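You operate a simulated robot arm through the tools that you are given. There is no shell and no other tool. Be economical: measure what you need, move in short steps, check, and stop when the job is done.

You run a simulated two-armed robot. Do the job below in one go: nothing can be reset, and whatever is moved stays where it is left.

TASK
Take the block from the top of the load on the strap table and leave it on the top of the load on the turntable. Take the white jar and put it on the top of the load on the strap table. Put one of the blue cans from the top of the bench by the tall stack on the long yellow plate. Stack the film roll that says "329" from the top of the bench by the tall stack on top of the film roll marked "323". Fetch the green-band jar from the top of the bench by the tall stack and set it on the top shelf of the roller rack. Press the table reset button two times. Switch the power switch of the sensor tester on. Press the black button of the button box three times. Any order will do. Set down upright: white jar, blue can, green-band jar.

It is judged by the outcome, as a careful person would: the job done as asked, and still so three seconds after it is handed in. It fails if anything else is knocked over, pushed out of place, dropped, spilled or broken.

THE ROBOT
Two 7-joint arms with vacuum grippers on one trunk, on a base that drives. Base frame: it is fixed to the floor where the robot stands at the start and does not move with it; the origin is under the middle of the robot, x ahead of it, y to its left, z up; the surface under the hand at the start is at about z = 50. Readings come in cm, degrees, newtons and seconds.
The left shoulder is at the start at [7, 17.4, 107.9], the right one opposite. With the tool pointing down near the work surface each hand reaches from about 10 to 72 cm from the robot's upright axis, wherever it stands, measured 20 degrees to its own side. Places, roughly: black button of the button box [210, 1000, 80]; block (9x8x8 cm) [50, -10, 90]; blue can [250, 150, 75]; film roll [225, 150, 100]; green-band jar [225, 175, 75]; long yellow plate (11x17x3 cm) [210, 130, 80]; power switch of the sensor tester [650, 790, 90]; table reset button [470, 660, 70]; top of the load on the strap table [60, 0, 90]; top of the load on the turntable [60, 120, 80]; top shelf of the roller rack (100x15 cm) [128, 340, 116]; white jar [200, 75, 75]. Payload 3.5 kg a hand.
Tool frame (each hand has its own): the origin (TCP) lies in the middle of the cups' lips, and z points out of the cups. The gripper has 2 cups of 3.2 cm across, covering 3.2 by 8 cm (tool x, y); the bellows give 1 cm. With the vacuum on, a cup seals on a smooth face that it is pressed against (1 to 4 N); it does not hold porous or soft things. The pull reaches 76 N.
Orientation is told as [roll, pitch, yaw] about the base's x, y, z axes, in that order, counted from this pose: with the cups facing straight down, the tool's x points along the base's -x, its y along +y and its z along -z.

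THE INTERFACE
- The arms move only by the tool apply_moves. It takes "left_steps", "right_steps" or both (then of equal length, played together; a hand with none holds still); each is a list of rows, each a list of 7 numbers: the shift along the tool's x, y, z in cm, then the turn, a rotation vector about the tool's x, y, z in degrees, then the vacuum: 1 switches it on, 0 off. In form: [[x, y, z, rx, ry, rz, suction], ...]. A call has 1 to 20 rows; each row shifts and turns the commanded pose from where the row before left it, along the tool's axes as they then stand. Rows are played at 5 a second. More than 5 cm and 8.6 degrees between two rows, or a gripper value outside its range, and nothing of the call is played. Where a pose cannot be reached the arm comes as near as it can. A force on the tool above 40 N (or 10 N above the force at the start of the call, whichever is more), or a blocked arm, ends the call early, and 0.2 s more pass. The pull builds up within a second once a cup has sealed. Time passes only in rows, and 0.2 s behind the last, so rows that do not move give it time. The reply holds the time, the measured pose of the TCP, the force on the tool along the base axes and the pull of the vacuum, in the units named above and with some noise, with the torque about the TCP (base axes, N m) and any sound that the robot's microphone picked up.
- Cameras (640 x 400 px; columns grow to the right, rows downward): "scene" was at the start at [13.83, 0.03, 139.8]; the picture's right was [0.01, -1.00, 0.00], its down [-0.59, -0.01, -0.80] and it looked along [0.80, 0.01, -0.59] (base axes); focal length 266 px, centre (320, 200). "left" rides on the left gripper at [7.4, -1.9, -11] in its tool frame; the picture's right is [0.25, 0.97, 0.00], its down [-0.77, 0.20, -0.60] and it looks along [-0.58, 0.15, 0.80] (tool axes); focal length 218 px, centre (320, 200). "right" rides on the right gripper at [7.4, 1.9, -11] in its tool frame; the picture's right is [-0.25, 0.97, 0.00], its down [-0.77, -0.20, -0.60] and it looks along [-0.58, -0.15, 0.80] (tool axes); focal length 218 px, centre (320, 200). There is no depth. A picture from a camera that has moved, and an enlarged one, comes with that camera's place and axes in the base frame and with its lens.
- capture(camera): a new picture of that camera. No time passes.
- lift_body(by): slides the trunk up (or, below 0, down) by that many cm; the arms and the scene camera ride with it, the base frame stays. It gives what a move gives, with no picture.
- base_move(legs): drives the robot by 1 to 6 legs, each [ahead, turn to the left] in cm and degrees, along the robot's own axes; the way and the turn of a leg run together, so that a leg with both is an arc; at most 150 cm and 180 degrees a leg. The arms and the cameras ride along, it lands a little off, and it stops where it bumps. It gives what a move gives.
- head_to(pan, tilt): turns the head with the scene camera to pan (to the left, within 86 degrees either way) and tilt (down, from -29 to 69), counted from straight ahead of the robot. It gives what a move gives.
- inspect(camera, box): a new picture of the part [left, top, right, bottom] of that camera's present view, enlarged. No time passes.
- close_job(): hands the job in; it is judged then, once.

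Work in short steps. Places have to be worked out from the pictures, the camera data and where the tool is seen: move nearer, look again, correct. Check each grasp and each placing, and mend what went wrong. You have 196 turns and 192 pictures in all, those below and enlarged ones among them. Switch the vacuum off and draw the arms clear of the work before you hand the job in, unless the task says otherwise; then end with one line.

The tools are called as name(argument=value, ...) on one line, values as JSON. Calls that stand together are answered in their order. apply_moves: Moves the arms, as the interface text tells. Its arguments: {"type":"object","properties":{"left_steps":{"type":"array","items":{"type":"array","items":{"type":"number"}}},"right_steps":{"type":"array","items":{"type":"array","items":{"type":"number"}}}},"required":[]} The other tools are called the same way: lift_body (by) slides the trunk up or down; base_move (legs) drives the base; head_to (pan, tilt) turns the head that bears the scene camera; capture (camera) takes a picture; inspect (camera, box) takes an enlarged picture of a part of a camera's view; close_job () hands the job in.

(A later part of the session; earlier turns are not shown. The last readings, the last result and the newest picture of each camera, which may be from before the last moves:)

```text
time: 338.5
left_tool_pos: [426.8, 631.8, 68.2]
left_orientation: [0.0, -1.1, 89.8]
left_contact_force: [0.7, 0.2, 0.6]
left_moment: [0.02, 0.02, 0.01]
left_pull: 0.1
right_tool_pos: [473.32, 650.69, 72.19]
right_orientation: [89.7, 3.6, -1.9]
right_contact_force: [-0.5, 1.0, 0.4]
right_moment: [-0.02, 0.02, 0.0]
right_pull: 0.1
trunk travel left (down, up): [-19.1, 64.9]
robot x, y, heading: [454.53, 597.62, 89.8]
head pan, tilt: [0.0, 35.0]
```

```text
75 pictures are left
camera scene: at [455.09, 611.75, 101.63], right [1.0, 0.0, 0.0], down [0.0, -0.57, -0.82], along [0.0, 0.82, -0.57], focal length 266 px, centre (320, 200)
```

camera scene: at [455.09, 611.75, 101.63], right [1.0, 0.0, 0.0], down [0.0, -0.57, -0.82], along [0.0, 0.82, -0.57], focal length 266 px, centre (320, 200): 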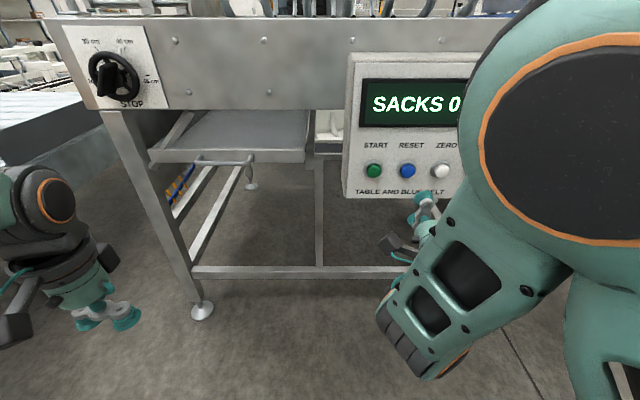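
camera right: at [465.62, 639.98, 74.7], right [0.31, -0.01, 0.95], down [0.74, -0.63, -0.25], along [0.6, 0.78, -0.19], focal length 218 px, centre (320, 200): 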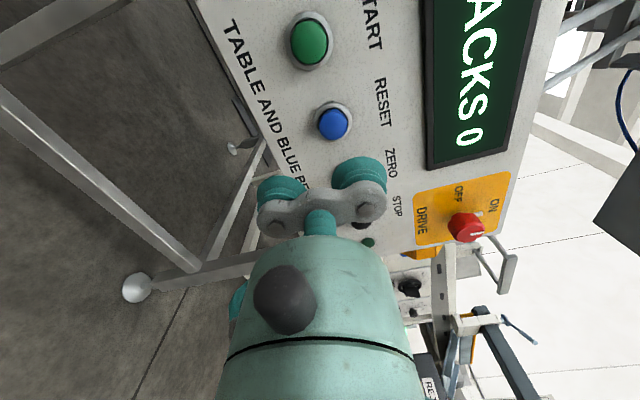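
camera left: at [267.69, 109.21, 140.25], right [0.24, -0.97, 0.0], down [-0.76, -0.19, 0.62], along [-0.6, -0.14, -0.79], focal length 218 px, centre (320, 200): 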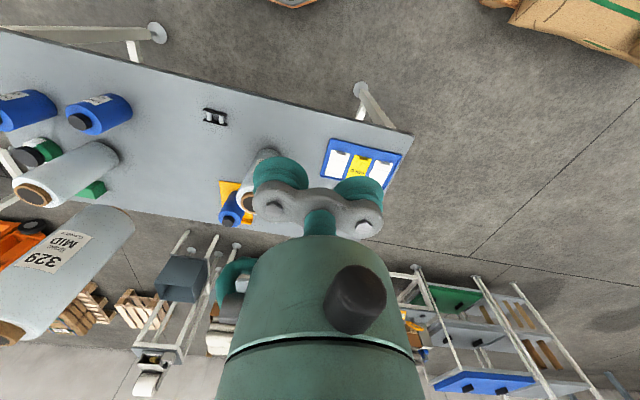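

Button at (473.8,74.0); the cup is nearly in line. I advance toward it, last part in fine steps.

apply_moves(right_steps=[[-0.3, -0.5, 3, 0, 0, 0, 0], [0, 0, 3, 0, 0, 0, 0], [0, 0, 2.5, 0, 0, 0, 0], [0, 0, 0, 0, 0, 0, 0]])

capture(camera="right")

```text
time: 339.5
left_tool_pos: [426.7, 631.9, 67.98]
left_orientation: [0.2, -1.0, 89.9]
left_contact_force: [0.2, -0.2, 0.0]
left_moment: [-0.02, 0.02, 0.04]
left_pull: 0.1
right_tool_pos: [471.99, 658.99, 71.04]
right_orientation: [89.7, -0.1, -0.3]
right_contact_force: [0.2, 0.5, 0.8]
right_moment: [-0.03, 0.01, -0.02]
right_pull: 0.1
trunk travel left (down, up): [-19.1, 64.9]
robot x, y, heading: [454.52, 597.76, 90.0]
head pan, tilt: [0.0, 35.0]
```

```text
74 pictures are left
camera right: at [464.65, 648.05, 73.03], right [0.25, 0.0, 0.97], down [0.77, -0.61, -0.2], along [0.59, 0.79, -0.16], focal length 218 px, centre (320, 200)
```

right: 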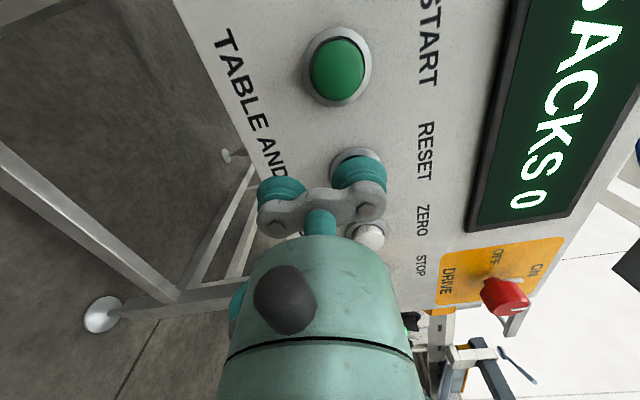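

I correct +1.8 cm in x and +0.5 in z, then creep forward listening for contact.

apply_moves(right_steps=[[-1.8, 0.5, 0, 0, 0, 0, 0], [0, 0, 0, 0, 0, 0, 0], [0, 0, 0.5, 0, 0, 0, 0], [0, 0, 0.5, 0, 0, 0, 0], [0, 0, 0, 0, 0, 0, 0]])

inspect(camera="right", box=[240, 80, 480, 270])

inspect(camera="scene", box=[330, 100, 490, 250])

```text
time: 340.7
left_tool_pos: [426.79, 631.84, 67.88]
left_orientation: [0.1, -1.1, 89.9]
left_contact_force: [-0.5, 0.3, -0.7]
left_moment: [-0.04, 0.03, -0.01]
left_pull: 0.0
right_tool_pos: [473.88, 660.0, 71.64]
right_orientation: [89.7, -0.1, -0.3]
right_contact_force: [-0.2, 0.4, 0.2]
right_moment: [0.01, -0.01, 0.01]
right_pull: 0.1
trunk travel left (down, up): [-19.1, 64.9]
robot x, y, heading: [454.79, 597.77, 89.8]
head pan, tilt: [0.0, 35.0]
```

```text
2.11 times, centred on (360, 175) of right
camera zoom: at [466.47, 649.05, 73.61], right [0.25, 0.0, 0.97], down [0.77, -0.61, -0.2], along [0.59, 0.79, -0.16], focal length 460 px, centre (236, 253)
```

zoom: 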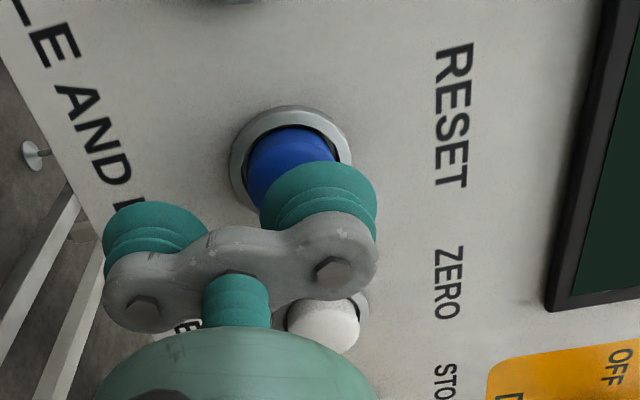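

```text
2.67 times, centred on (410, 175) of scene
camera zoom: at [455.09, 611.76, 101.63], right [1.0, 0.0, 0.0], down [0.0, -0.57, -0.82], along [0.0, 0.82, -0.57], focal length 710 px, centre (80, 267)
```

zoom: 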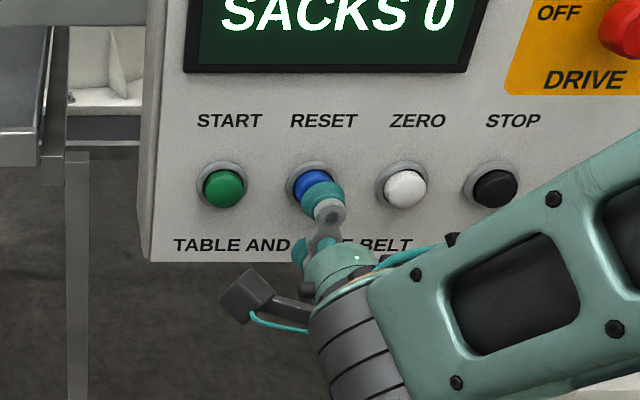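

Aligned within ~0.4 cm; I fine-tune and push forward in 0.4 cm steps.

apply_moves(right_steps=[[0.4, -0.3, 0.3, 0, 0, 0, 0], [0, 0, 0.4, 0, 0, 0, 0], [0, 0, 0.4, 0, 0, 0, 0], [0, 0, 0.4, 0, 0, 0, 0], [0, 0, 0, 0, 0, 0, 0]])

```text
time: 341.9
left_tool_pos: [426.85, 631.95, 68.06]
left_orientation: [0.0, -0.9, 89.9]
left_contact_force: [0.7, -0.2, 0.4]
left_moment: [0.01, -0.03, -0.01]
left_pull: 0.0
right_tool_pos: [473.46, 661.49, 71.37]
right_orientation: [89.7, -0.2, -0.3]
right_contact_force: [-0.3, -0.6, 0.3]
right_moment: [-0.01, 0.01, 0.01]
right_pull: 0.1
trunk travel left (down, up): [-19.1, 64.9]
robot x, y, heading: [455.17, 597.63, 90.2]
head pan, tilt: [0.0, 35.0]
```

No contact yet at y=661.5. I continue, up to 1.2 cm.

apply_moves(right_steps=[[0, 0, 0.4, 0, 0, 0, 0], [0, 0, 0.4, 0, 0, 0, 0], [0, 0, 0, 0, 0, 0, 0]])

inspect(camera="scene", box=[370, 130, 450, 210])

```text
time: 342.7
left_tool_pos: [426.85, 631.86, 68.07]
left_orientation: [0.1, -1.0, 89.8]
left_contact_force: [0.2, -0.1, -0.1]
left_moment: [0.0, -0.05, 0.02]
left_pull: 0.0
right_tool_pos: [473.36, 662.11, 71.23]
right_orientation: [89.7, -0.1, -0.2]
right_contact_force: [-0.3, -0.3, 0.6]
right_moment: [0.01, 0.0, 0.01]
right_pull: 0.1
trunk travel left (down, up): [-19.1, 64.9]
robot x, y, heading: [454.99, 598.26, 90.1]
head pan, tilt: [0.0, 35.0]
```

```text
5.00 times, centred on (410, 170) of scene
camera zoom: at [455.09, 611.75, 101.63], right [1.0, 0.0, 0.0], down [0.0, -0.57, -0.82], along [0.0, 0.82, -0.57], focal length 1331 px, centre (-130, 350)
```

zoom: 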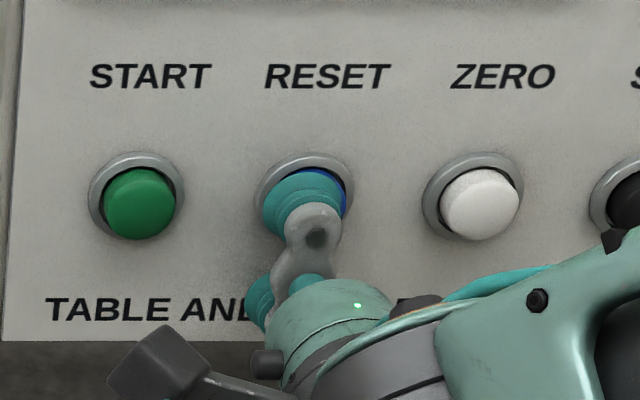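

Well positioned over the blue button. Continue pressing gently.

apply_moves(right_steps=[[-0.2, 0, 0.4, 0, 0, 0, 0], [0, 0, 0.4, 0, 0, 0, 0], [0, 0, 0, 0, 0, 0, 0]])

```text
time: 343.5
left_tool_pos: [426.89, 631.75, 68.05]
left_orientation: [0.1, -1.0, 89.9]
left_contact_force: [0.3, 0.1, -0.2]
left_moment: [0.03, 0.0, 0.0]
left_pull: 0.1
right_tool_pos: [473.56, 663.04, 71.54]
right_orientation: [89.8, -0.1, -0.5]
right_contact_force: [-0.3, -2.7, -0.8]
right_moment: [0.03, -0.03, 0.02]
right_pull: 0.0
trunk travel left (down, up): [-19.1, 64.9]
robot x, y, heading: [455.11, 598.11, 89.9]
head pan, tilt: [0.0, 35.0]
heard: click
```

A click: first press. I retract 1.5 cm to release.

apply_moves(right_steps=[[0, 0, -0.8, 0, 0, 0, 0], [0, 0, -0.8, 0, 0, 0, 0], [0, 0, 0, 0, 0, 0, 0], [0, 0, 0, 0, 0, 0, 0]])

inspect(camera="scene", box=[330, 60, 490, 210])

```text
time: 344.5
left_tool_pos: [426.83, 631.76, 67.99]
left_orientation: [0.1, -1.0, 89.8]
left_contact_force: [-0.8, -0.6, 0.0]
left_moment: [-0.01, 0.03, 0.0]
left_pull: 0.0
right_tool_pos: [473.68, 661.44, 71.38]
right_orientation: [89.7, -0.1, -0.4]
right_contact_force: [-0.3, 0.4, -0.1]
right_moment: [0.03, 0.02, -0.02]
right_pull: 0.0
trunk travel left (down, up): [-19.1, 64.9]
robot x, y, heading: [455.0, 597.7, 90.3]
head pan, tilt: [0.0, 35.0]
```

```text
2.67 times, centred on (410, 135) of scene
camera zoom: at [455.09, 611.76, 101.63], right [1.0, 0.0, 0.0], down [0.0, -0.57, -0.82], along [0.0, 0.82, -0.57], focal length 710 px, centre (80, 373)
```

zoom: 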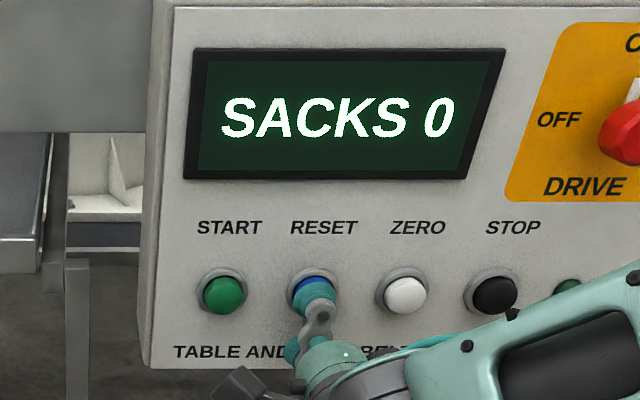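

Released cleanly. Second press with the same stroke, then retract.

apply_moves(right_steps=[[0, 0, 0.8, 0, 0, 0, 0], [0, 0, 0.8, 0, 0, 0, 0], [0, 0, 0, 0, 0, 0, 0]])

```text
time: 345.3
left_tool_pos: [426.77, 631.9, 68.01]
left_orientation: [0.2, -1.1, 89.9]
left_contact_force: [0.3, -0.4, -0.3]
left_moment: [0.02, -0.04, -0.02]
left_pull: 0.0
right_tool_pos: [473.58, 662.99, 71.37]
right_orientation: [89.7, -0.1, -0.3]
right_contact_force: [-0.9, -1.8, -2.1]
right_moment: [0.07, 0.01, 0.0]
right_pull: 0.0
trunk travel left (down, up): [-19.1, 64.9]
robot x, y, heading: [454.92, 598.1, 89.9]
head pan, tilt: [0.0, 35.0]
heard: click
```

Second click. I retract the hand and raise the trunk to travel.

apply_moves(right_steps=[[0, 0, -1, 0, 0, 0, 0], [0, 0, -3, 0, 0, 0, 0], [0, 0, -3, 0, 0, 0, 0], [0, 0, -3, 0, 0, 0, 0], [0, 0, 0, 0, 0, 0, 0]])

base_move(legs=[[-45, 0]])

lift_body(by=45)

head_to(pan=-45, tilt=15)

capture(camera="scene")

```text
time: 346.5
left_tool_pos: [426.87, 631.8, 67.98]
left_orientation: [0.2, -1.1, 90.0]
left_contact_force: [0.5, -0.1, 1.2]
left_moment: [0.01, -0.01, -0.03]
left_pull: 0.1
right_tool_pos: [473.73, 652.93, 71.45]
right_orientation: [89.9, -0.2, -0.3]
right_contact_force: [1.2, 0.1, -0.5]
right_moment: [-0.06, 0.0, -0.02]
right_pull: 0.1
trunk travel left (down, up): [-19.1, 64.9]
robot x, y, heading: [455.22, 598.01, 90.3]
head pan, tilt: [0.0, 35.0]
```

```text
time: 349.2
left_tool_pos: [426.86, 587.0, 67.98]
left_orientation: [0.1, -0.9, 90.1]
left_contact_force: [0.0, -0.1, 0.2]
left_moment: [0.0, 0.0, 0.01]
left_pull: 0.1
right_tool_pos: [473.53, 608.4, 71.51]
right_orientation: [89.6, -0.1, -0.1]
right_contact_force: [-0.4, 0.4, 0.5]
right_moment: [0.0, 0.0, 0.0]
right_pull: 0.1
trunk travel left (down, up): [-19.1, 64.9]
robot x, y, heading: [454.95, 553.23, 90.1]
head pan, tilt: [0.0, 35.0]
```

```text
refused: 45 is not a number from -40 to 40
```

```text
time: 350.3
left_tool_pos: [426.83, 586.88, 68.04]
left_orientation: [0.1, -1.0, 90.0]
left_contact_force: [0.2, 0.3, 0.0]
left_moment: [-0.02, 0.0, 0.01]
left_pull: 0.0
right_tool_pos: [473.49, 608.35, 71.39]
right_orientation: [89.7, -0.1, -0.2]
right_contact_force: [-0.1, 0.6, 0.1]
right_moment: [-0.01, 0.04, 0.01]
right_pull: 0.0
trunk travel left (down, up): [-19.1, 64.9]
robot x, y, heading: [454.88, 553.11, 90.5]
head pan, tilt: [-45.0, 15.0]
```

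```text
69 pictures are left
camera scene: at [461.74, 564.8, 104.82], right [0.71, -0.7, 0.0], down [-0.18, -0.18, -0.97], along [0.68, 0.69, -0.26], focal length 266 px, centre (320, 200)
```

scene: 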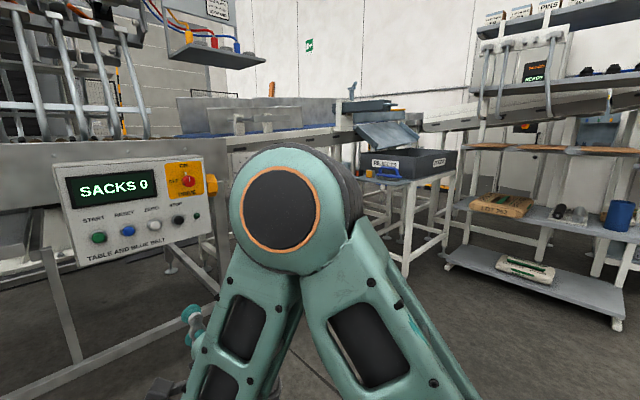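

The tester should be straight behind my elbow in this view. I raise the trunk and look again.

lift_body(by=40)

capture(camera="scene")

```text
time: 354.1
left_tool_pos: [426.78, 586.92, 107.93]
left_orientation: [0.1, -0.9, 90.1]
left_contact_force: [-0.5, -0.2, -0.1]
left_moment: [0.0, 0.03, 0.0]
left_pull: 0.1
right_tool_pos: [473.52, 608.32, 111.5]
right_orientation: [89.7, -0.1, -0.1]
right_contact_force: [-0.4, 0.2, -0.2]
right_moment: [0.01, 0.01, 0.01]
right_pull: 0.0
trunk travel left (down, up): [-59.1, 24.9]
robot x, y, heading: [455.0, 553.13, 90.3]
head pan, tilt: [-45.0, 15.0]
```

```text
68 pictures are left
camera scene: at [461.74, 564.8, 144.82], right [0.71, -0.7, 0.0], down [-0.18, -0.18, -0.97], along [0.68, 0.69, -0.26], focal length 266 px, centre (320, 200)
```

scene: 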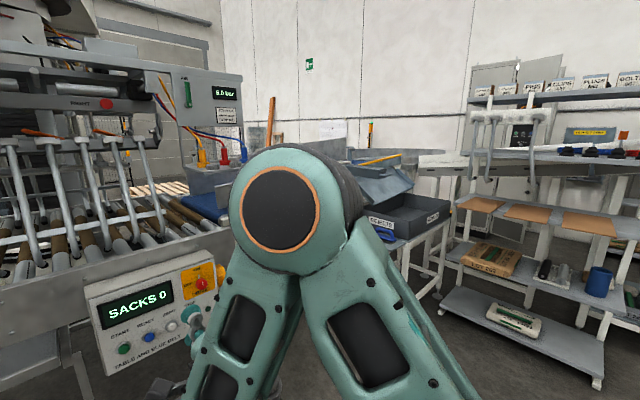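

My elbow blocks the view; I turn the base 45° right and look straight ahead.

base_move(legs=[[0, -45]])

head_to(pan=0, tilt=15)

capture(camera="scene")

```text
time: 356.6
left_tool_pos: [458.77, 597.13, 108.04]
left_orientation: [0.1, -0.9, 45.6]
left_contact_force: [-0.6, 0.7, -0.3]
left_moment: [0.02, -0.04, 0.0]
left_pull: 0.1
right_tool_pos: [506.93, 579.5, 111.43]
right_orientation: [89.7, -0.1, -44.8]
right_contact_force: [0.0, 0.2, 1.0]
right_moment: [-0.01, 0.01, 0.02]
right_pull: 0.1
trunk travel left (down, up): [-59.1, 24.9]
robot x, y, heading: [454.98, 553.08, 45.6]
head pan, tilt: [-45.0, 15.0]
```

```text
time: 357.7
left_tool_pos: [458.65, 597.02, 107.99]
left_orientation: [0.0, -1.0, 45.5]
left_contact_force: [-0.5, -0.1, 0.5]
left_moment: [-0.01, 0.01, -0.01]
left_pull: 0.0
right_tool_pos: [506.92, 579.62, 111.46]
right_orientation: [89.7, -0.1, -44.7]
right_contact_force: [-0.2, -0.7, 0.1]
right_moment: [-0.02, -0.01, -0.05]
right_pull: 0.0
trunk travel left (down, up): [-59.1, 24.9]
robot x, y, heading: [454.89, 553.34, 45.6]
head pan, tilt: [0.0, 15.0]
```

```text
67 pictures are left
camera scene: at [465.25, 563.41, 144.83], right [0.71, -0.7, 0.0], down [-0.18, -0.18, -0.97], along [0.68, 0.69, -0.26], focal length 266 px, centre (320, 200)
```

scene: 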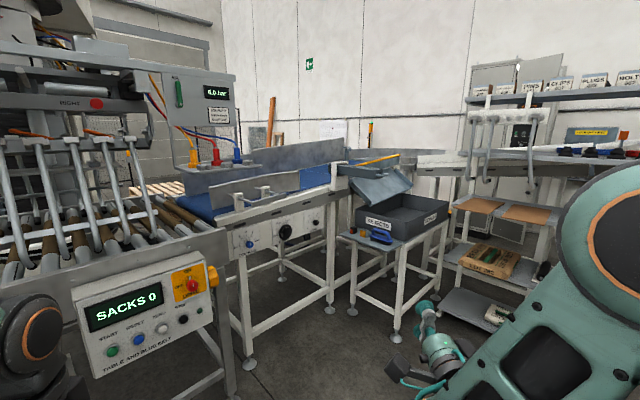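

I zoom in around the predicted tester position.

inspect(camera="scene", box=[220, 110, 460, 240])

inspect(camera="scene", box=[440, 60, 640, 180])

```text
2.67 times, centred on (340, 175) of scene
camera zoom: at [465.25, 563.41, 144.83], right [0.71, -0.7, 0.0], down [-0.18, -0.18, -0.97], along [0.68, 0.69, -0.26], focal length 710 px, centre (267, 267)
```

zoom: 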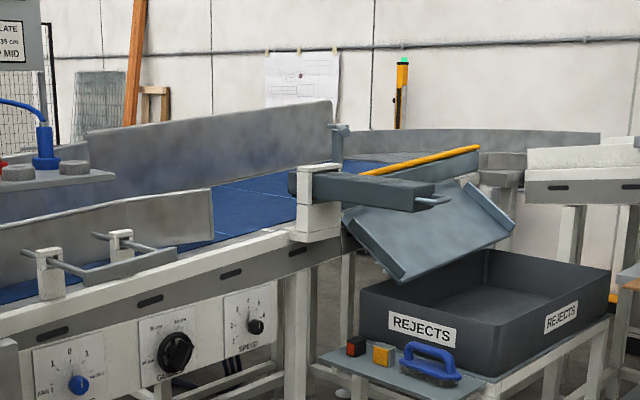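

```text
3.20 times, centred on (540, 120) of scene
camera zoom: at [465.25, 563.41, 144.83], right [0.71, -0.7, 0.0], down [-0.18, -0.18, -0.97], along [0.68, 0.69, -0.26], focal length 852 px, centre (-384, 456)
```

zoom: 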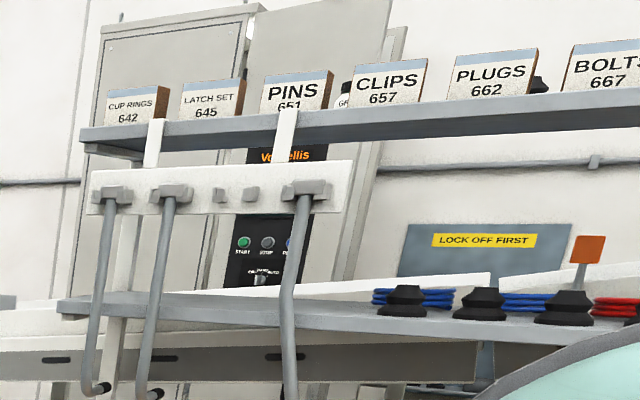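

The tester must lie behind the blue belt, hidden here. I raise the trunk to the top to look over the belt.

lift_body(by=24.5)

capture(camera="scene")

inspect(camera="scene", box=[200, 120, 480, 280])

```text
time: 360.2
left_tool_pos: [458.68, 597.0, 132.46]
left_orientation: [0.1, -1.1, 45.5]
left_contact_force: [0.5, -0.6, 0.4]
left_moment: [-0.01, 0.01, 0.02]
left_pull: 0.1
right_tool_pos: [507.0, 579.5, 135.84]
right_orientation: [89.7, -0.1, -44.8]
right_contact_force: [-0.9, -0.3, 0.2]
right_moment: [-0.01, -0.01, -0.01]
right_pull: 0.1
trunk travel left (down, up): [-83.6, 0.4]
robot x, y, heading: [455.5, 552.99, 45.4]
head pan, tilt: [0.0, 15.0]
```

```text
64 pictures are left
camera scene: at [465.24, 563.43, 169.32], right [0.71, -0.7, 0.0], down [-0.18, -0.19, -0.97], along [0.68, 0.69, -0.26], focal length 266 px, centre (320, 200)
```

scene: 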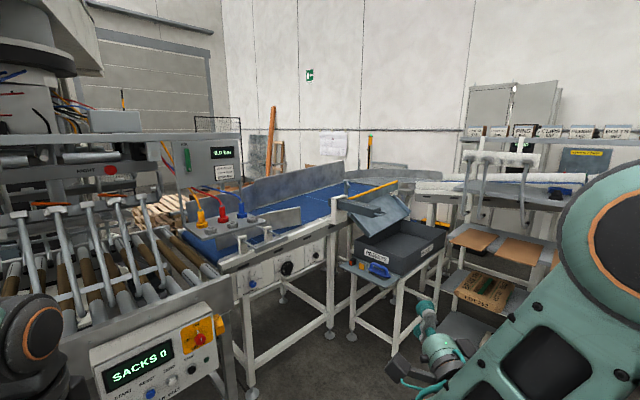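

```text
2.29 times, centred on (340, 200) of scene
camera zoom: at [465.24, 563.43, 169.32], right [0.71, -0.7, 0.0], down [-0.18, -0.19, -0.97], along [0.68, 0.69, -0.26], focal length 608 px, centre (274, 200)
```

zoom: 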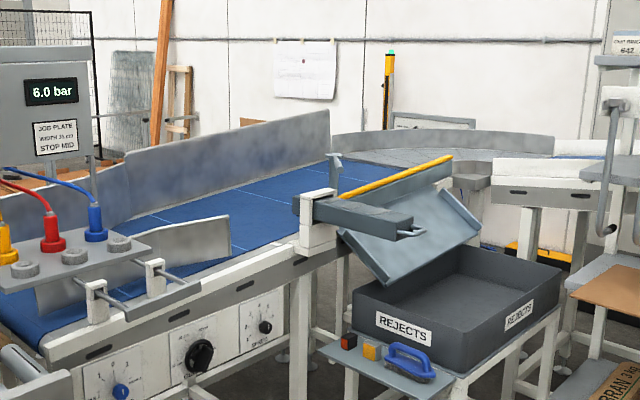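

The tester seems only reachable from behind the belt, likely via the back aisle past the button box. I head around the left side toward the button box first.

base_move(legs=[[0, 180], [95, 0], [0, -45], [120, 0], [115, 0], [0, -85]])

capture(camera="scene")

```text
time: 389.2
left_tool_pos: [122.32, 525.02, 132.54]
left_orientation: [0.1, -1.0, 94.8]
left_contact_force: [-1.1, -0.8, 0.8]
left_moment: [-0.03, 0.02, 0.03]
left_pull: 0.1
right_tool_pos: [167.21, 550.03, 135.95]
right_orientation: [89.7, -0.1, 4.6]
right_contact_force: [0.1, -0.1, 0.0]
right_moment: [0.0, -0.02, -0.03]
right_pull: 0.1
trunk travel left (down, up): [-83.6, 0.4]
robot x, y, heading: [153.34, 493.74, 94.7]
head pan, tilt: [0.0, 15.0]
```

```text
62 pictures are left
camera scene: at [152.13, 507.89, 169.33], right [1.0, 0.09, 0.0], down [0.02, -0.26, -0.97], along [-0.08, 0.96, -0.26], focal length 266 px, centre (320, 200)
```

scene: 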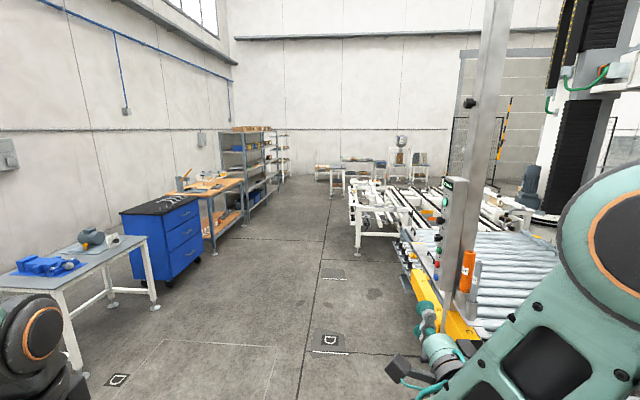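

The aisle ahead is clear. I zoom at the predicted button box.

inspect(camera="scene", box=[280, 110, 480, 260])

```text
2.67 times, centred on (380, 185) of scene
camera zoom: at [152.13, 507.89, 169.33], right [1.0, 0.09, 0.0], down [0.02, -0.26, -0.97], along [-0.08, 0.96, -0.26], focal length 710 px, centre (160, 240)
```

zoom: 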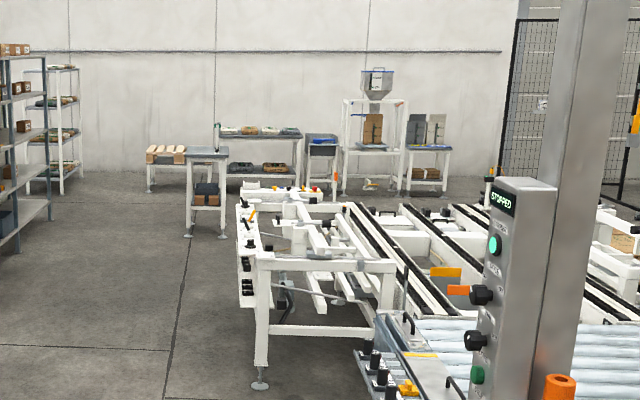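

The red/dark buttons at the far end of the white frame match (≈(213,977)). I drive up the aisle to about (110,900).

base_move(legs=[[0, 1.4], [150, 0], [150, 0], [100, 0], [0, -40]])

head_to(pan=0, tilt=25)

capture(camera="scene")

```text
time: 410.5
left_tool_pos: [107.57, 933.97, 132.52]
left_orientation: [0.0, -1.1, 55.6]
left_contact_force: [-0.7, 0.1, 0.3]
left_moment: [-0.03, 0.01, 0.02]
left_pull: 0.0
right_tool_pos: [158.19, 925.0, 135.92]
right_orientation: [89.7, 0.0, -34.8]
right_contact_force: [0.7, -0.4, -0.7]
right_moment: [0.01, 0.02, -0.01]
right_pull: 0.1
trunk travel left (down, up): [-83.6, 0.4]
robot x, y, heading: [111.7, 889.9, 55.4]
head pan, tilt: [0.0, 15.0]
```

```text
time: 411.3
left_tool_pos: [107.52, 933.93, 132.51]
left_orientation: [0.1, -1.0, 55.6]
left_contact_force: [0.2, -0.5, 0.6]
left_moment: [-0.01, 0.01, 0.01]
left_pull: 0.0
right_tool_pos: [158.25, 924.87, 135.83]
right_orientation: [89.7, 0.0, -34.8]
right_contact_force: [1.0, 0.3, 0.4]
right_moment: [0.01, -0.01, 0.01]
right_pull: 0.1
trunk travel left (down, up): [-83.6, 0.4]
robot x, y, heading: [112.12, 890.02, 55.7]
head pan, tilt: [0.0, 25.0]
```

```text
60 pictures are left
camera scene: at [119.85, 901.74, 167.71], right [0.83, -0.56, 0.0], down [-0.24, -0.35, -0.91], along [0.51, 0.75, -0.42], focal length 266 px, centre (320, 200)
```

scene: 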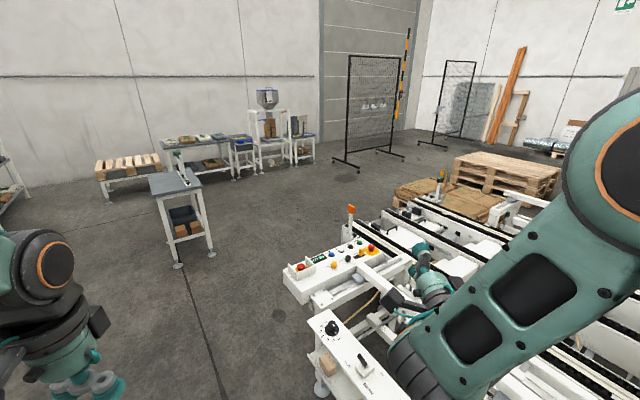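

inspect(camera="scene", box=[270, 215, 410, 325])

```text
3.64 times, centred on (340, 270) of scene
camera zoom: at [119.85, 901.74, 167.71], right [0.83, -0.56, 0.0], down [-0.24, -0.35, -0.91], along [0.51, 0.75, -0.42], focal length 968 px, centre (247, -54)
```

zoom: 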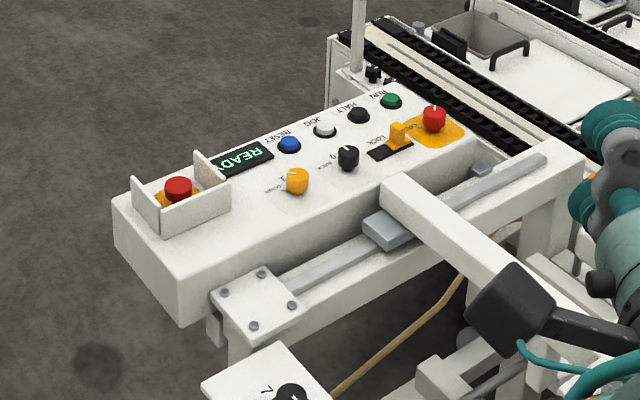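

The black HALT button is on the box top at about (205,996,80), row along x, with a beacon pole at about (214,1010). I'll approach from the box's left end with the left arm (already pointing down).

lift_body(by=-18)

base_move(legs=[[0, 39], [102, 0], [0, -95], [20, 0]])

head_to(pan=0, tilt=45)

capture(camera="scene")

```text
time: 413.3
left_tool_pos: [107.45, 933.92, 114.49]
left_orientation: [0.1, -0.9, 55.5]
left_contact_force: [0.1, 0.6, -1.4]
left_moment: [0.06, 0.03, -0.02]
left_pull: 0.1
right_tool_pos: [158.22, 924.81, 117.9]
right_orientation: [89.6, 0.0, -34.8]
right_contact_force: [-0.2, -0.4, 0.6]
right_moment: [-0.02, 0.01, -0.04]
right_pull: 0.0
trunk travel left (down, up): [-65.6, 18.4]
robot x, y, heading: [111.64, 889.93, 55.2]
head pan, tilt: [0.0, 25.0]
```

```text
time: 425.5
left_tool_pos: [158.48, 1017.95, 114.51]
left_orientation: [0.1, -0.9, -1.0]
left_contact_force: [-0.3, -0.5, -0.7]
left_moment: [0.05, -0.02, 0.0]
left_pull: 0.1
right_tool_pos: [178.98, 970.79, 118.02]
right_orientation: [89.7, 0.0, -91.2]
right_contact_force: [0.2, 0.3, 0.3]
right_moment: [0.01, 0.04, 0.0]
right_pull: 0.1
trunk travel left (down, up): [-65.6, 18.4]
robot x, y, heading: [124.09, 990.17, -0.9]
head pan, tilt: [0.0, 25.0]
```

```text
time: 426.3
left_tool_pos: [158.45, 1017.91, 114.5]
left_orientation: [0.2, -1.0, -1.1]
left_contact_force: [-0.7, -0.2, -0.2]
left_moment: [-0.01, 0.02, 0.0]
left_pull: 0.0
right_tool_pos: [179.04, 970.83, 117.97]
right_orientation: [89.7, 0.0, -91.1]
right_contact_force: [-0.2, -0.1, -0.8]
right_moment: [-0.03, 0.0, 0.02]
right_pull: 0.1
trunk travel left (down, up): [-65.6, 18.4]
robot x, y, heading: [124.2, 990.46, -0.9]
head pan, tilt: [0.0, 45.0]
```

```text
58 pictures are left
camera scene: at [137.41, 990.03, 146.65], right [-0.01, -1.0, 0.0], down [-0.71, 0.01, -0.71], along [0.71, -0.01, -0.71], focal length 266 px, centre (320, 200)
```

scene: 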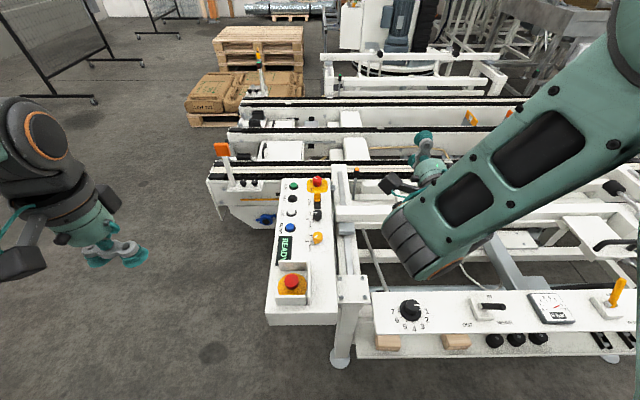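

HALT refined to (205.5,998.3,79). I drive 13 cm closer and bring the left hand over it with the right-side (−y) cup above the button.

base_move(legs=[[13, 0]])

apply_moves(left_steps=[[-4, -2, 0, 0, 0, 0, 0], [-4, -2, 0, 0, 0, 0, 0], [-4, -2, 0, 0, 0, 0, 0], [-4, -2, 0, 0, 0, 0, 0], [-4, -2, 0, 0, 0, 0, 0], [-4, -2, 0, 0, 0, 0, 0], [-4, -2, 0, 0, 0, 0, 0], [-4, -2, 0, 0, 0, 0, 0], [-2, -1, 2, 0, 0, 0, 0], [0, 0, 4, 0, 0, 0, 0], [0, 0, 4, 0, 0, 0, 0], [0, 0, 4, 0, 0, 0, 0], [0, 0, 0, 0, 0, 0, 0]])

capture(camera="left")

inspect(camera="scene", box=[230, 150, 370, 330])

```text
time: 427.6
left_tool_pos: [171.31, 1017.8, 114.44]
left_orientation: [0.1, -1.1, -0.9]
left_contact_force: [0.3, 0.4, 0.5]
left_moment: [0.02, 0.0, -0.01]
left_pull: 0.0
right_tool_pos: [191.86, 970.61, 117.99]
right_orientation: [89.8, -0.1, -91.0]
right_contact_force: [-1.0, -0.1, -0.6]
right_moment: [0.01, 0.01, -0.01]
right_pull: 0.0
trunk travel left (down, up): [-65.6, 18.4]
robot x, y, heading: [137.28, 989.84, -1.0]
head pan, tilt: [0.0, 45.0]
```

```text
time: 430.4
left_tool_pos: [205.37, 1000.24, 101.09]
left_orientation: [0.1, -1.1, -1.0]
left_contact_force: [-0.8, 1.0, 0.5]
left_moment: [-0.02, -0.01, -0.03]
left_pull: 0.1
right_tool_pos: [192.0, 970.77, 117.93]
right_orientation: [89.9, 0.0, -91.1]
right_contact_force: [0.1, -0.1, 0.5]
right_moment: [0.0, -0.01, 0.0]
right_pull: 0.1
trunk travel left (down, up): [-65.6, 18.4]
robot x, y, heading: [137.18, 990.0, -0.7]
head pan, tilt: [0.0, 45.0]
```

```text
57 pictures are left
camera left: at [197.8, 998.54, 111.93], right [-0.24, 0.97, 0.0], down [0.76, 0.19, 0.62], along [0.6, 0.15, -0.79], focal length 218 px, centre (320, 200)
```

left: 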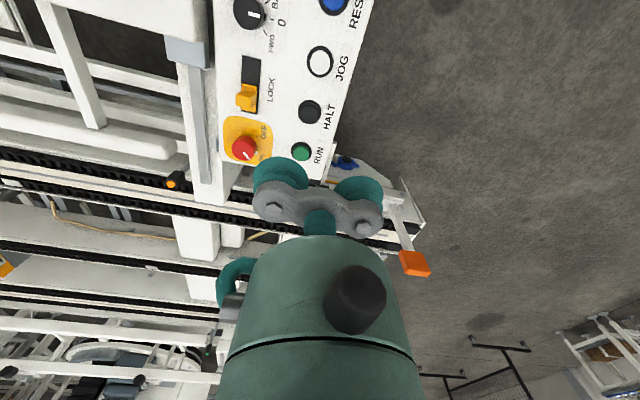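

```text
2.22 times, centred on (300, 240) of scene
camera zoom: at [150.32, 989.83, 146.66], right [-0.01, -1.0, 0.0], down [-0.71, 0.01, -0.71], along [0.71, -0.01, -0.71], focal length 592 px, centre (364, 111)
```

zoom: 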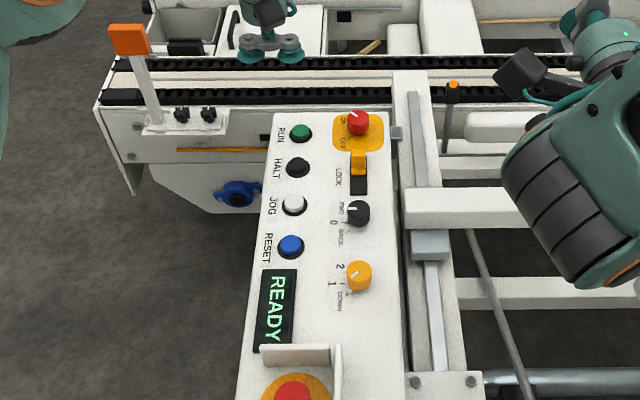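

HALT refined: (207.5,999.1,77.7). I correct and come down to ~4 cm above it.

apply_moves(left_steps=[[-2.1, 1.3, 3, 0, 0, 0, 0], [0, 0, 4.5, 0, 0, 0, 0], [0, 0, 4.5, 0, 0, 0, 0], [0, 0, 4.5, 0, 0, 0, 0], [0, 0, 2.3, 0, 0, 0, 0], [0, 0, 0, 0, 0, 0, 0]])

capture(camera="left")

inspect(camera="scene", box=[230, 100, 370, 230])

```text
time: 431.8
left_tool_pos: [207.85, 1001.55, 82.18]
left_orientation: [0.1, -1.1, -1.0]
left_contact_force: [0.2, -0.2, -0.1]
left_moment: [-0.02, -0.01, 0.0]
left_pull: 0.0
right_tool_pos: [191.92, 970.69, 117.93]
right_orientation: [89.7, 0.1, -91.0]
right_contact_force: [0.5, 0.5, 0.4]
right_moment: [0.01, -0.03, 0.01]
right_pull: 0.0
trunk travel left (down, up): [-65.6, 18.4]
robot x, y, heading: [136.98, 990.03, -0.6]
head pan, tilt: [0.0, 45.0]
```

```text
55 pictures are left
camera left: at [200.21, 999.76, 93.1], right [-0.24, 0.97, 0.0], down [0.76, 0.19, 0.62], along [0.6, 0.14, -0.79], focal length 218 px, centre (320, 200)
```

left: 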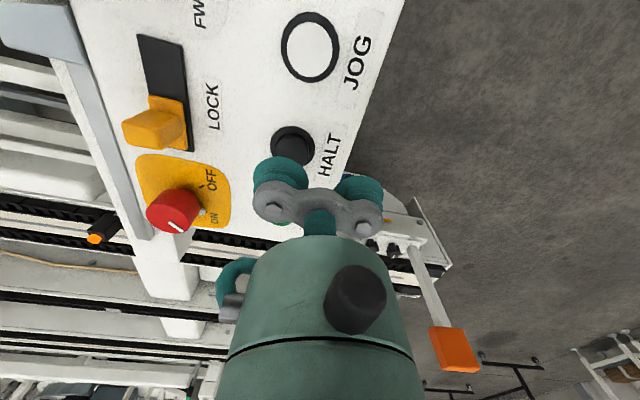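

```text
3.08 times, centred on (300, 165) of scene
camera zoom: at [150.39, 989.85, 146.65], right [-0.01, -1.0, 0.0], down [-0.71, 0.01, -0.71], along [0.71, -0.01, -0.71], focal length 819 px, centre (382, 308)
```

zoom: 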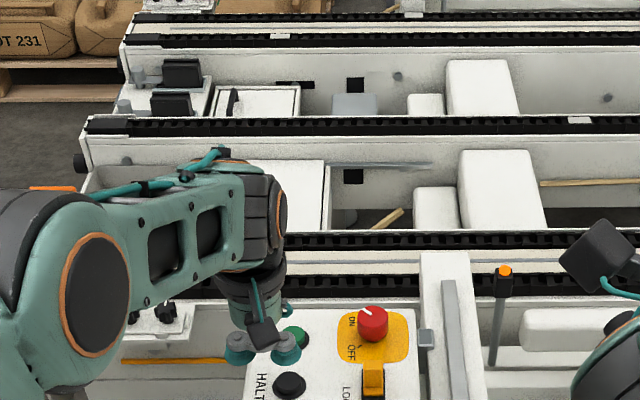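

Aligned (cup over (207.4,999.2)). I press down in fine steps.

apply_moves(left_steps=[[0.5, 0, 2.5, 0, 0, 0, 0], [0, 0, 0.6, 0, 0, 0, 0], [0, 0, 0.4, 0, 0, 0, 0], [0, 0, 0.4, 0, 0, 0, 0], [0, 0, 0, 0, 0, 0, 0]])

```text
time: 433.0
left_tool_pos: [207.33, 1001.53, 78.37]
left_orientation: [0.1, -0.9, -0.8]
left_contact_force: [-0.6, -0.7, -0.9]
left_moment: [0.02, 0.0, 0.03]
left_pull: 0.0
right_tool_pos: [191.99, 970.74, 117.98]
right_orientation: [89.7, 0.0, -91.1]
right_contact_force: [-0.7, -0.4, 0.6]
right_moment: [0.01, 0.0, -0.02]
right_pull: 0.1
trunk travel left (down, up): [-65.6, 18.4]
robot x, y, heading: [137.07, 990.35, -0.9]
head pan, tilt: [0.0, 45.0]
```

apply_moves(left_steps=[[0, 0, 0.4, 0, 0, 0, 0], [0, 0, 0.4, 0, 0, 0, 0], [0, 0, 0, 0, 0, 0, 0]])

inspect(camera="left", box=[220, 90, 400, 230])

```text
time: 433.8
left_tool_pos: [207.36, 1001.67, 77.6]
left_orientation: [0.0, -0.9, -0.8]
left_contact_force: [-0.5, -0.9, 0.9]
left_moment: [-0.01, 0.02, -0.01]
left_pull: 0.0
right_tool_pos: [191.85, 970.65, 117.9]
right_orientation: [89.7, 0.1, -91.1]
right_contact_force: [0.5, 0.1, -0.7]
right_moment: [-0.03, -0.03, 0.05]
right_pull: 0.1
trunk travel left (down, up): [-65.6, 18.4]
robot x, y, heading: [137.44, 990.31, -0.7]
head pan, tilt: [0.0, 45.0]
```

```text
2.86 times, centred on (310, 160) of left
camera zoom: at [199.87, 999.82, 88.41], right [-0.24, 0.97, 0.0], down [0.76, 0.19, 0.62], along [0.6, 0.15, -0.79], focal length 624 px, centre (349, 314)
```

zoom: 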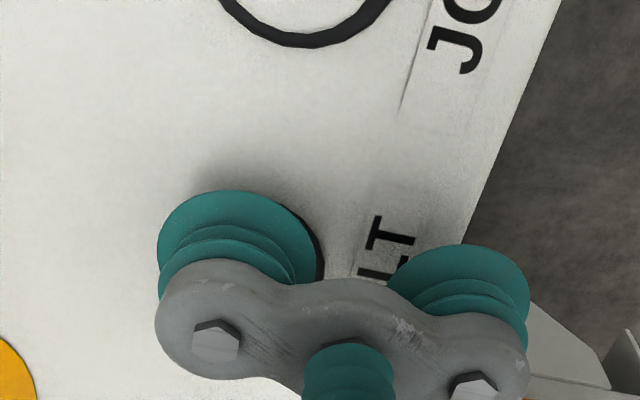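

Cup covers the button (0.4 cm off in y). I correct and continue.

apply_moves(left_steps=[[0, 0.3, 0, 0, 0, 0, 0], [0, 0, 0.4, 0, 0, 0, 0], [0, 0, 0.4, 0, 0, 0, 0], [0, 0, 0, 0, 0, 0, 0]])

```text
time: 434.8
left_tool_pos: [207.43, 1001.97, 76.77]
left_orientation: [0.1, -0.9, -0.9]
left_contact_force: [0.4, -0.3, 1.3]
left_moment: [0.0, -0.02, -0.01]
left_pull: 0.0
right_tool_pos: [191.89, 970.67, 117.91]
right_orientation: [89.7, 0.0, -91.1]
right_contact_force: [0.7, -0.3, -0.3]
right_moment: [0.02, 0.0, -0.02]
right_pull: 0.1
trunk travel left (down, up): [-65.6, 18.4]
robot x, y, heading: [137.19, 989.64, -0.8]
head pan, tilt: [0.0, 45.0]
```

apply_moves(left_steps=[[0, 0, 0.4, 0, 0, 0, 0], [0, 0, 0, 0, 0, 0, 0]])

```text
time: 435.4
left_tool_pos: [207.49, 1001.99, 76.4]
left_orientation: [0.1, -1.0, -1.0]
left_contact_force: [-0.6, 0.0, 1.6]
left_moment: [-0.01, -0.02, 0.0]
left_pull: 0.0
right_tool_pos: [191.93, 970.6, 118.05]
right_orientation: [89.8, -0.1, -91.1]
right_contact_force: [0.1, 0.6, 0.1]
right_moment: [0.01, 0.01, 0.01]
right_pull: 0.0
trunk travel left (down, up): [-65.6, 18.4]
robot x, y, heading: [137.3, 990.14, -0.7]
head pan, tilt: [0.0, 45.0]
heard: click
```

First click. I raise 1.8 cm and press again, counting clicks one call at a time.

apply_moves(left_steps=[[0, 0, -0.9, 0, 0, 0, 0], [0, 0, -0.9, 0, 0, 0, 0], [0, 0, 0, 0, 0, 0, 0], [0, 0, 0, 0, 0, 0, 0]])

apply_moves(left_steps=[[0, 0, 0.9, 0, 0, 0, 0], [0, 0, 0.9, 0, 0, 0, 0], [0, 0, 0, 0, 0, 0, 0]])

apply_moves(left_steps=[[0, 0, -0.9, 0, 0, 0, 0], [0, 0, -0.9, 0, 0, 0, 0], [0, 0, 0, 0, 0, 0, 0], [0, 0, 0, 0, 0, 0, 0]])

```text
time: 436.4
left_tool_pos: [207.34, 1001.9, 78.21]
left_orientation: [0.1, -1.0, -0.9]
left_contact_force: [0.0, 0.6, 0.1]
left_moment: [0.01, -0.01, 0.04]
left_pull: 0.1
right_tool_pos: [191.97, 970.71, 117.98]
right_orientation: [89.7, 0.0, -91.1]
right_contact_force: [0.4, -0.4, 0.4]
right_moment: [-0.01, -0.01, -0.03]
right_pull: 0.1
trunk travel left (down, up): [-65.6, 18.4]
robot x, y, heading: [137.16, 989.96, -0.5]
head pan, tilt: [0.0, 45.0]
```

```text
time: 437.2
left_tool_pos: [207.39, 1002.01, 76.32]
left_orientation: [0.1, -1.0, -0.9]
left_contact_force: [-0.4, 0.8, 1.8]
left_moment: [-0.04, -0.03, 0.0]
left_pull: 0.0
right_tool_pos: [192.06, 970.74, 118.02]
right_orientation: [89.7, -0.1, -91.1]
right_contact_force: [-0.6, 0.3, -0.5]
right_moment: [0.0, 0.0, 0.01]
right_pull: 0.0
trunk travel left (down, up): [-65.6, 18.4]
robot x, y, heading: [137.01, 990.15, -0.7]
head pan, tilt: [0.0, 45.0]
heard: click
```

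```text
time: 438.2
left_tool_pos: [207.35, 1001.85, 78.19]
left_orientation: [0.1, -1.0, -0.9]
left_contact_force: [0.2, 0.2, -0.7]
left_moment: [0.01, 0.01, -0.02]
left_pull: 0.1
right_tool_pos: [192.04, 970.65, 117.92]
right_orientation: [89.8, 0.0, -91.1]
right_contact_force: [-0.6, -0.3, -0.5]
right_moment: [0.01, 0.02, 0.0]
right_pull: 0.2
trunk travel left (down, up): [-65.6, 18.4]
robot x, y, heading: [137.25, 989.68, -0.7]
head pan, tilt: [0.0, 45.0]
```

Two clicks so far. Third press.

apply_moves(left_steps=[[0, 0, 0.9, 0, 0, 0, 0], [0, 0, 0.9, 0, 0, 0, 0], [0, 0, 0, 0, 0, 0, 0]])

```text
time: 439.0
left_tool_pos: [207.41, 1001.87, 76.38]
left_orientation: [0.2, -1.0, -0.9]
left_contact_force: [0.3, -0.7, 1.5]
left_moment: [-0.04, -0.02, 0.03]
left_pull: 0.1
right_tool_pos: [191.94, 970.67, 117.8]
right_orientation: [89.7, 0.0, -91.1]
right_contact_force: [-0.8, -0.6, 0.2]
right_moment: [-0.03, 0.03, -0.02]
right_pull: 0.1
trunk travel left (down, up): [-65.6, 18.4]
robot x, y, heading: [137.34, 990.23, -0.9]
head pan, tilt: [0.0, 45.0]
heard: click
```

Third click. I raise and retract the left hand, back the base off and look toward +x for the tester.

apply_moves(left_steps=[[0, 0, -2, 0, 0, 0, 0], [0, 0, -4.5, 0, 0, 0, 0], [0, 0, -4.5, 0, 0, 0, 0], [0, 0, -4.5, 0, 0, 0, 0], [0, 0, -4.5, 0, 0, 0, 0], [0, 0, -4.5, 0, 0, 0, 0], [0, 0, -4.5, 0, 0, 0, 0], [0, 0, -4.5, 0, 0, 0, 0], [4, 2, 0, 0, 0, 0, 0], [4, 2, 0, 0, 0, 0, 0], [4, 2, 0, 0, 0, 0, 0], [4, 2, 0, 0, 0, 0, 0], [4, 2, 0, 0, 0, 0, 0], [4, 2, 0, 0, 0, 0, 0], [4, 2, 0, 0, 0, 0, 0], [4, 0, 0, 0, 0, 0, 0]])

base_move(legs=[[-25, 0], [0, 60], [75, 0], [0, -85]])

head_to(pan=0, tilt=20)

capture(camera="scene")

```text
time: 442.4
left_tool_pos: [174.92, 1016.84, 109.21]
left_orientation: [-0.1, -1.1, -1.0]
left_contact_force: [-0.3, 0.2, -0.7]
left_moment: [-0.06, -0.02, -0.04]
left_pull: 0.1
right_tool_pos: [191.97, 971.23, 118.03]
right_orientation: [89.8, -0.3, -91.1]
right_contact_force: [0.0, 0.6, -0.1]
right_moment: [-0.01, 0.0, -0.04]
right_pull: 0.0
trunk travel left (down, up): [-65.6, 18.4]
robot x, y, heading: [137.19, 989.98, -0.6]
head pan, tilt: [0.0, 45.0]
```

```text
time: 454.2
left_tool_pos: [195.52, 1063.24, 109.29]
left_orientation: [0.1, -1.0, -25.3]
left_contact_force: [0.3, -0.3, 0.7]
left_moment: [-0.02, 0.02, 0.01]
left_pull: 0.0
right_tool_pos: [191.94, 1014.71, 117.92]
right_orientation: [89.7, 0.0, -115.5]
right_contact_force: [0.8, 1.0, 0.3]
right_moment: [0.01, 0.04, -0.01]
right_pull: 0.0
trunk travel left (down, up): [-65.6, 18.4]
robot x, y, heading: [150.38, 1054.99, -25.3]
head pan, tilt: [0.0, 45.0]
```

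```text
time: 455.1
left_tool_pos: [195.46, 1063.24, 109.18]
left_orientation: [0.1, -0.9, -25.3]
left_contact_force: [-0.7, 1.6, 0.1]
left_moment: [-0.01, 0.0, -0.02]
left_pull: 0.0
right_tool_pos: [191.99, 1014.72, 117.93]
right_orientation: [89.7, 0.1, -115.6]
right_contact_force: [-0.2, -0.7, -0.5]
right_moment: [0.0, 0.04, 0.01]
right_pull: 0.0
trunk travel left (down, up): [-65.6, 18.4]
robot x, y, heading: [150.16, 1054.64, -25.1]
head pan, tilt: [0.0, 20.0]
```

```text
52 pictures are left
camera scene: at [163.18, 1048.86, 150.51], right [-0.42, -0.91, 0.0], down [-0.31, 0.15, -0.94], along [0.85, -0.4, -0.34], focal length 266 px, centre (320, 200)
```

scene: 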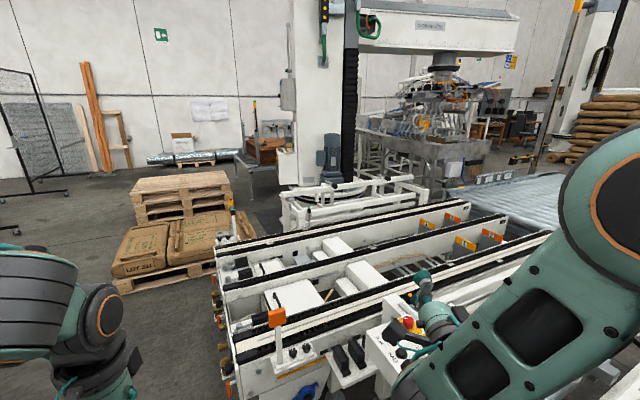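

The way round goes past the pallets (x≥400, y 1048–1130) along y≈1190. I drive there in stages.

base_move(legs=[[0, 66], [100, 0], [90, 0], [0, -41], [100, 0]])

head_to(pan=-30, tilt=15)

capture(camera="scene")

```text
time: 474.1
left_tool_pos: [429.74, 1206.16, 109.27]
left_orientation: [0.2, -1.0, 0.1]
left_contact_force: [-0.4, 0.1, -0.1]
left_moment: [-0.03, -0.01, 0.02]
left_pull: 0.1
right_tool_pos: [447.41, 1160.96, 117.91]
right_orientation: [89.7, -0.1, -90.0]
right_contact_force: [0.2, -0.4, -0.3]
right_moment: [-0.01, 0.02, 0.01]
right_pull: 0.1
trunk travel left (down, up): [-65.6, 18.4]
robot x, y, heading: [392.36, 1179.4, 0.1]
head pan, tilt: [0.0, 20.0]
```

```text
time: 475.0
left_tool_pos: [429.65, 1206.33, 109.18]
left_orientation: [0.2, -1.0, 0.1]
left_contact_force: [-0.4, -0.1, 0.6]
left_moment: [0.03, 0.0, 0.0]
left_pull: 0.1
right_tool_pos: [447.53, 1160.9, 117.93]
right_orientation: [89.7, 0.0, -90.0]
right_contact_force: [-0.4, -0.4, 0.2]
right_moment: [0.01, 0.01, -0.02]
right_pull: 0.1
trunk travel left (down, up): [-65.6, 18.4]
robot x, y, heading: [392.2, 1179.24, 0.1]
head pan, tilt: [-30.0, 15.0]
```

```text
51 pictures are left
camera scene: at [405.49, 1174.69, 151.33], right [-0.5, -0.87, 0.0], down [-0.22, 0.13, -0.97], along [0.84, -0.48, -0.26], focal length 266 px, centre (320, 200)
```

scene: 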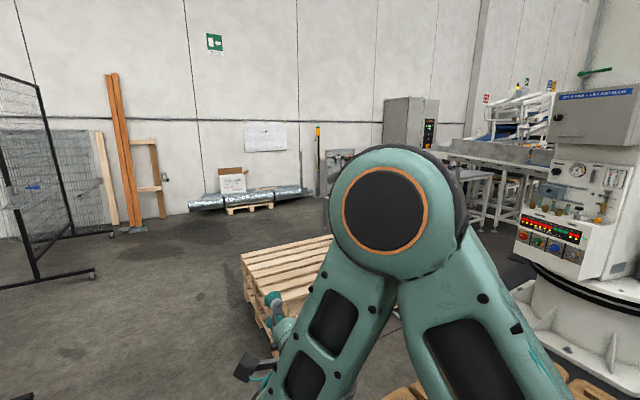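

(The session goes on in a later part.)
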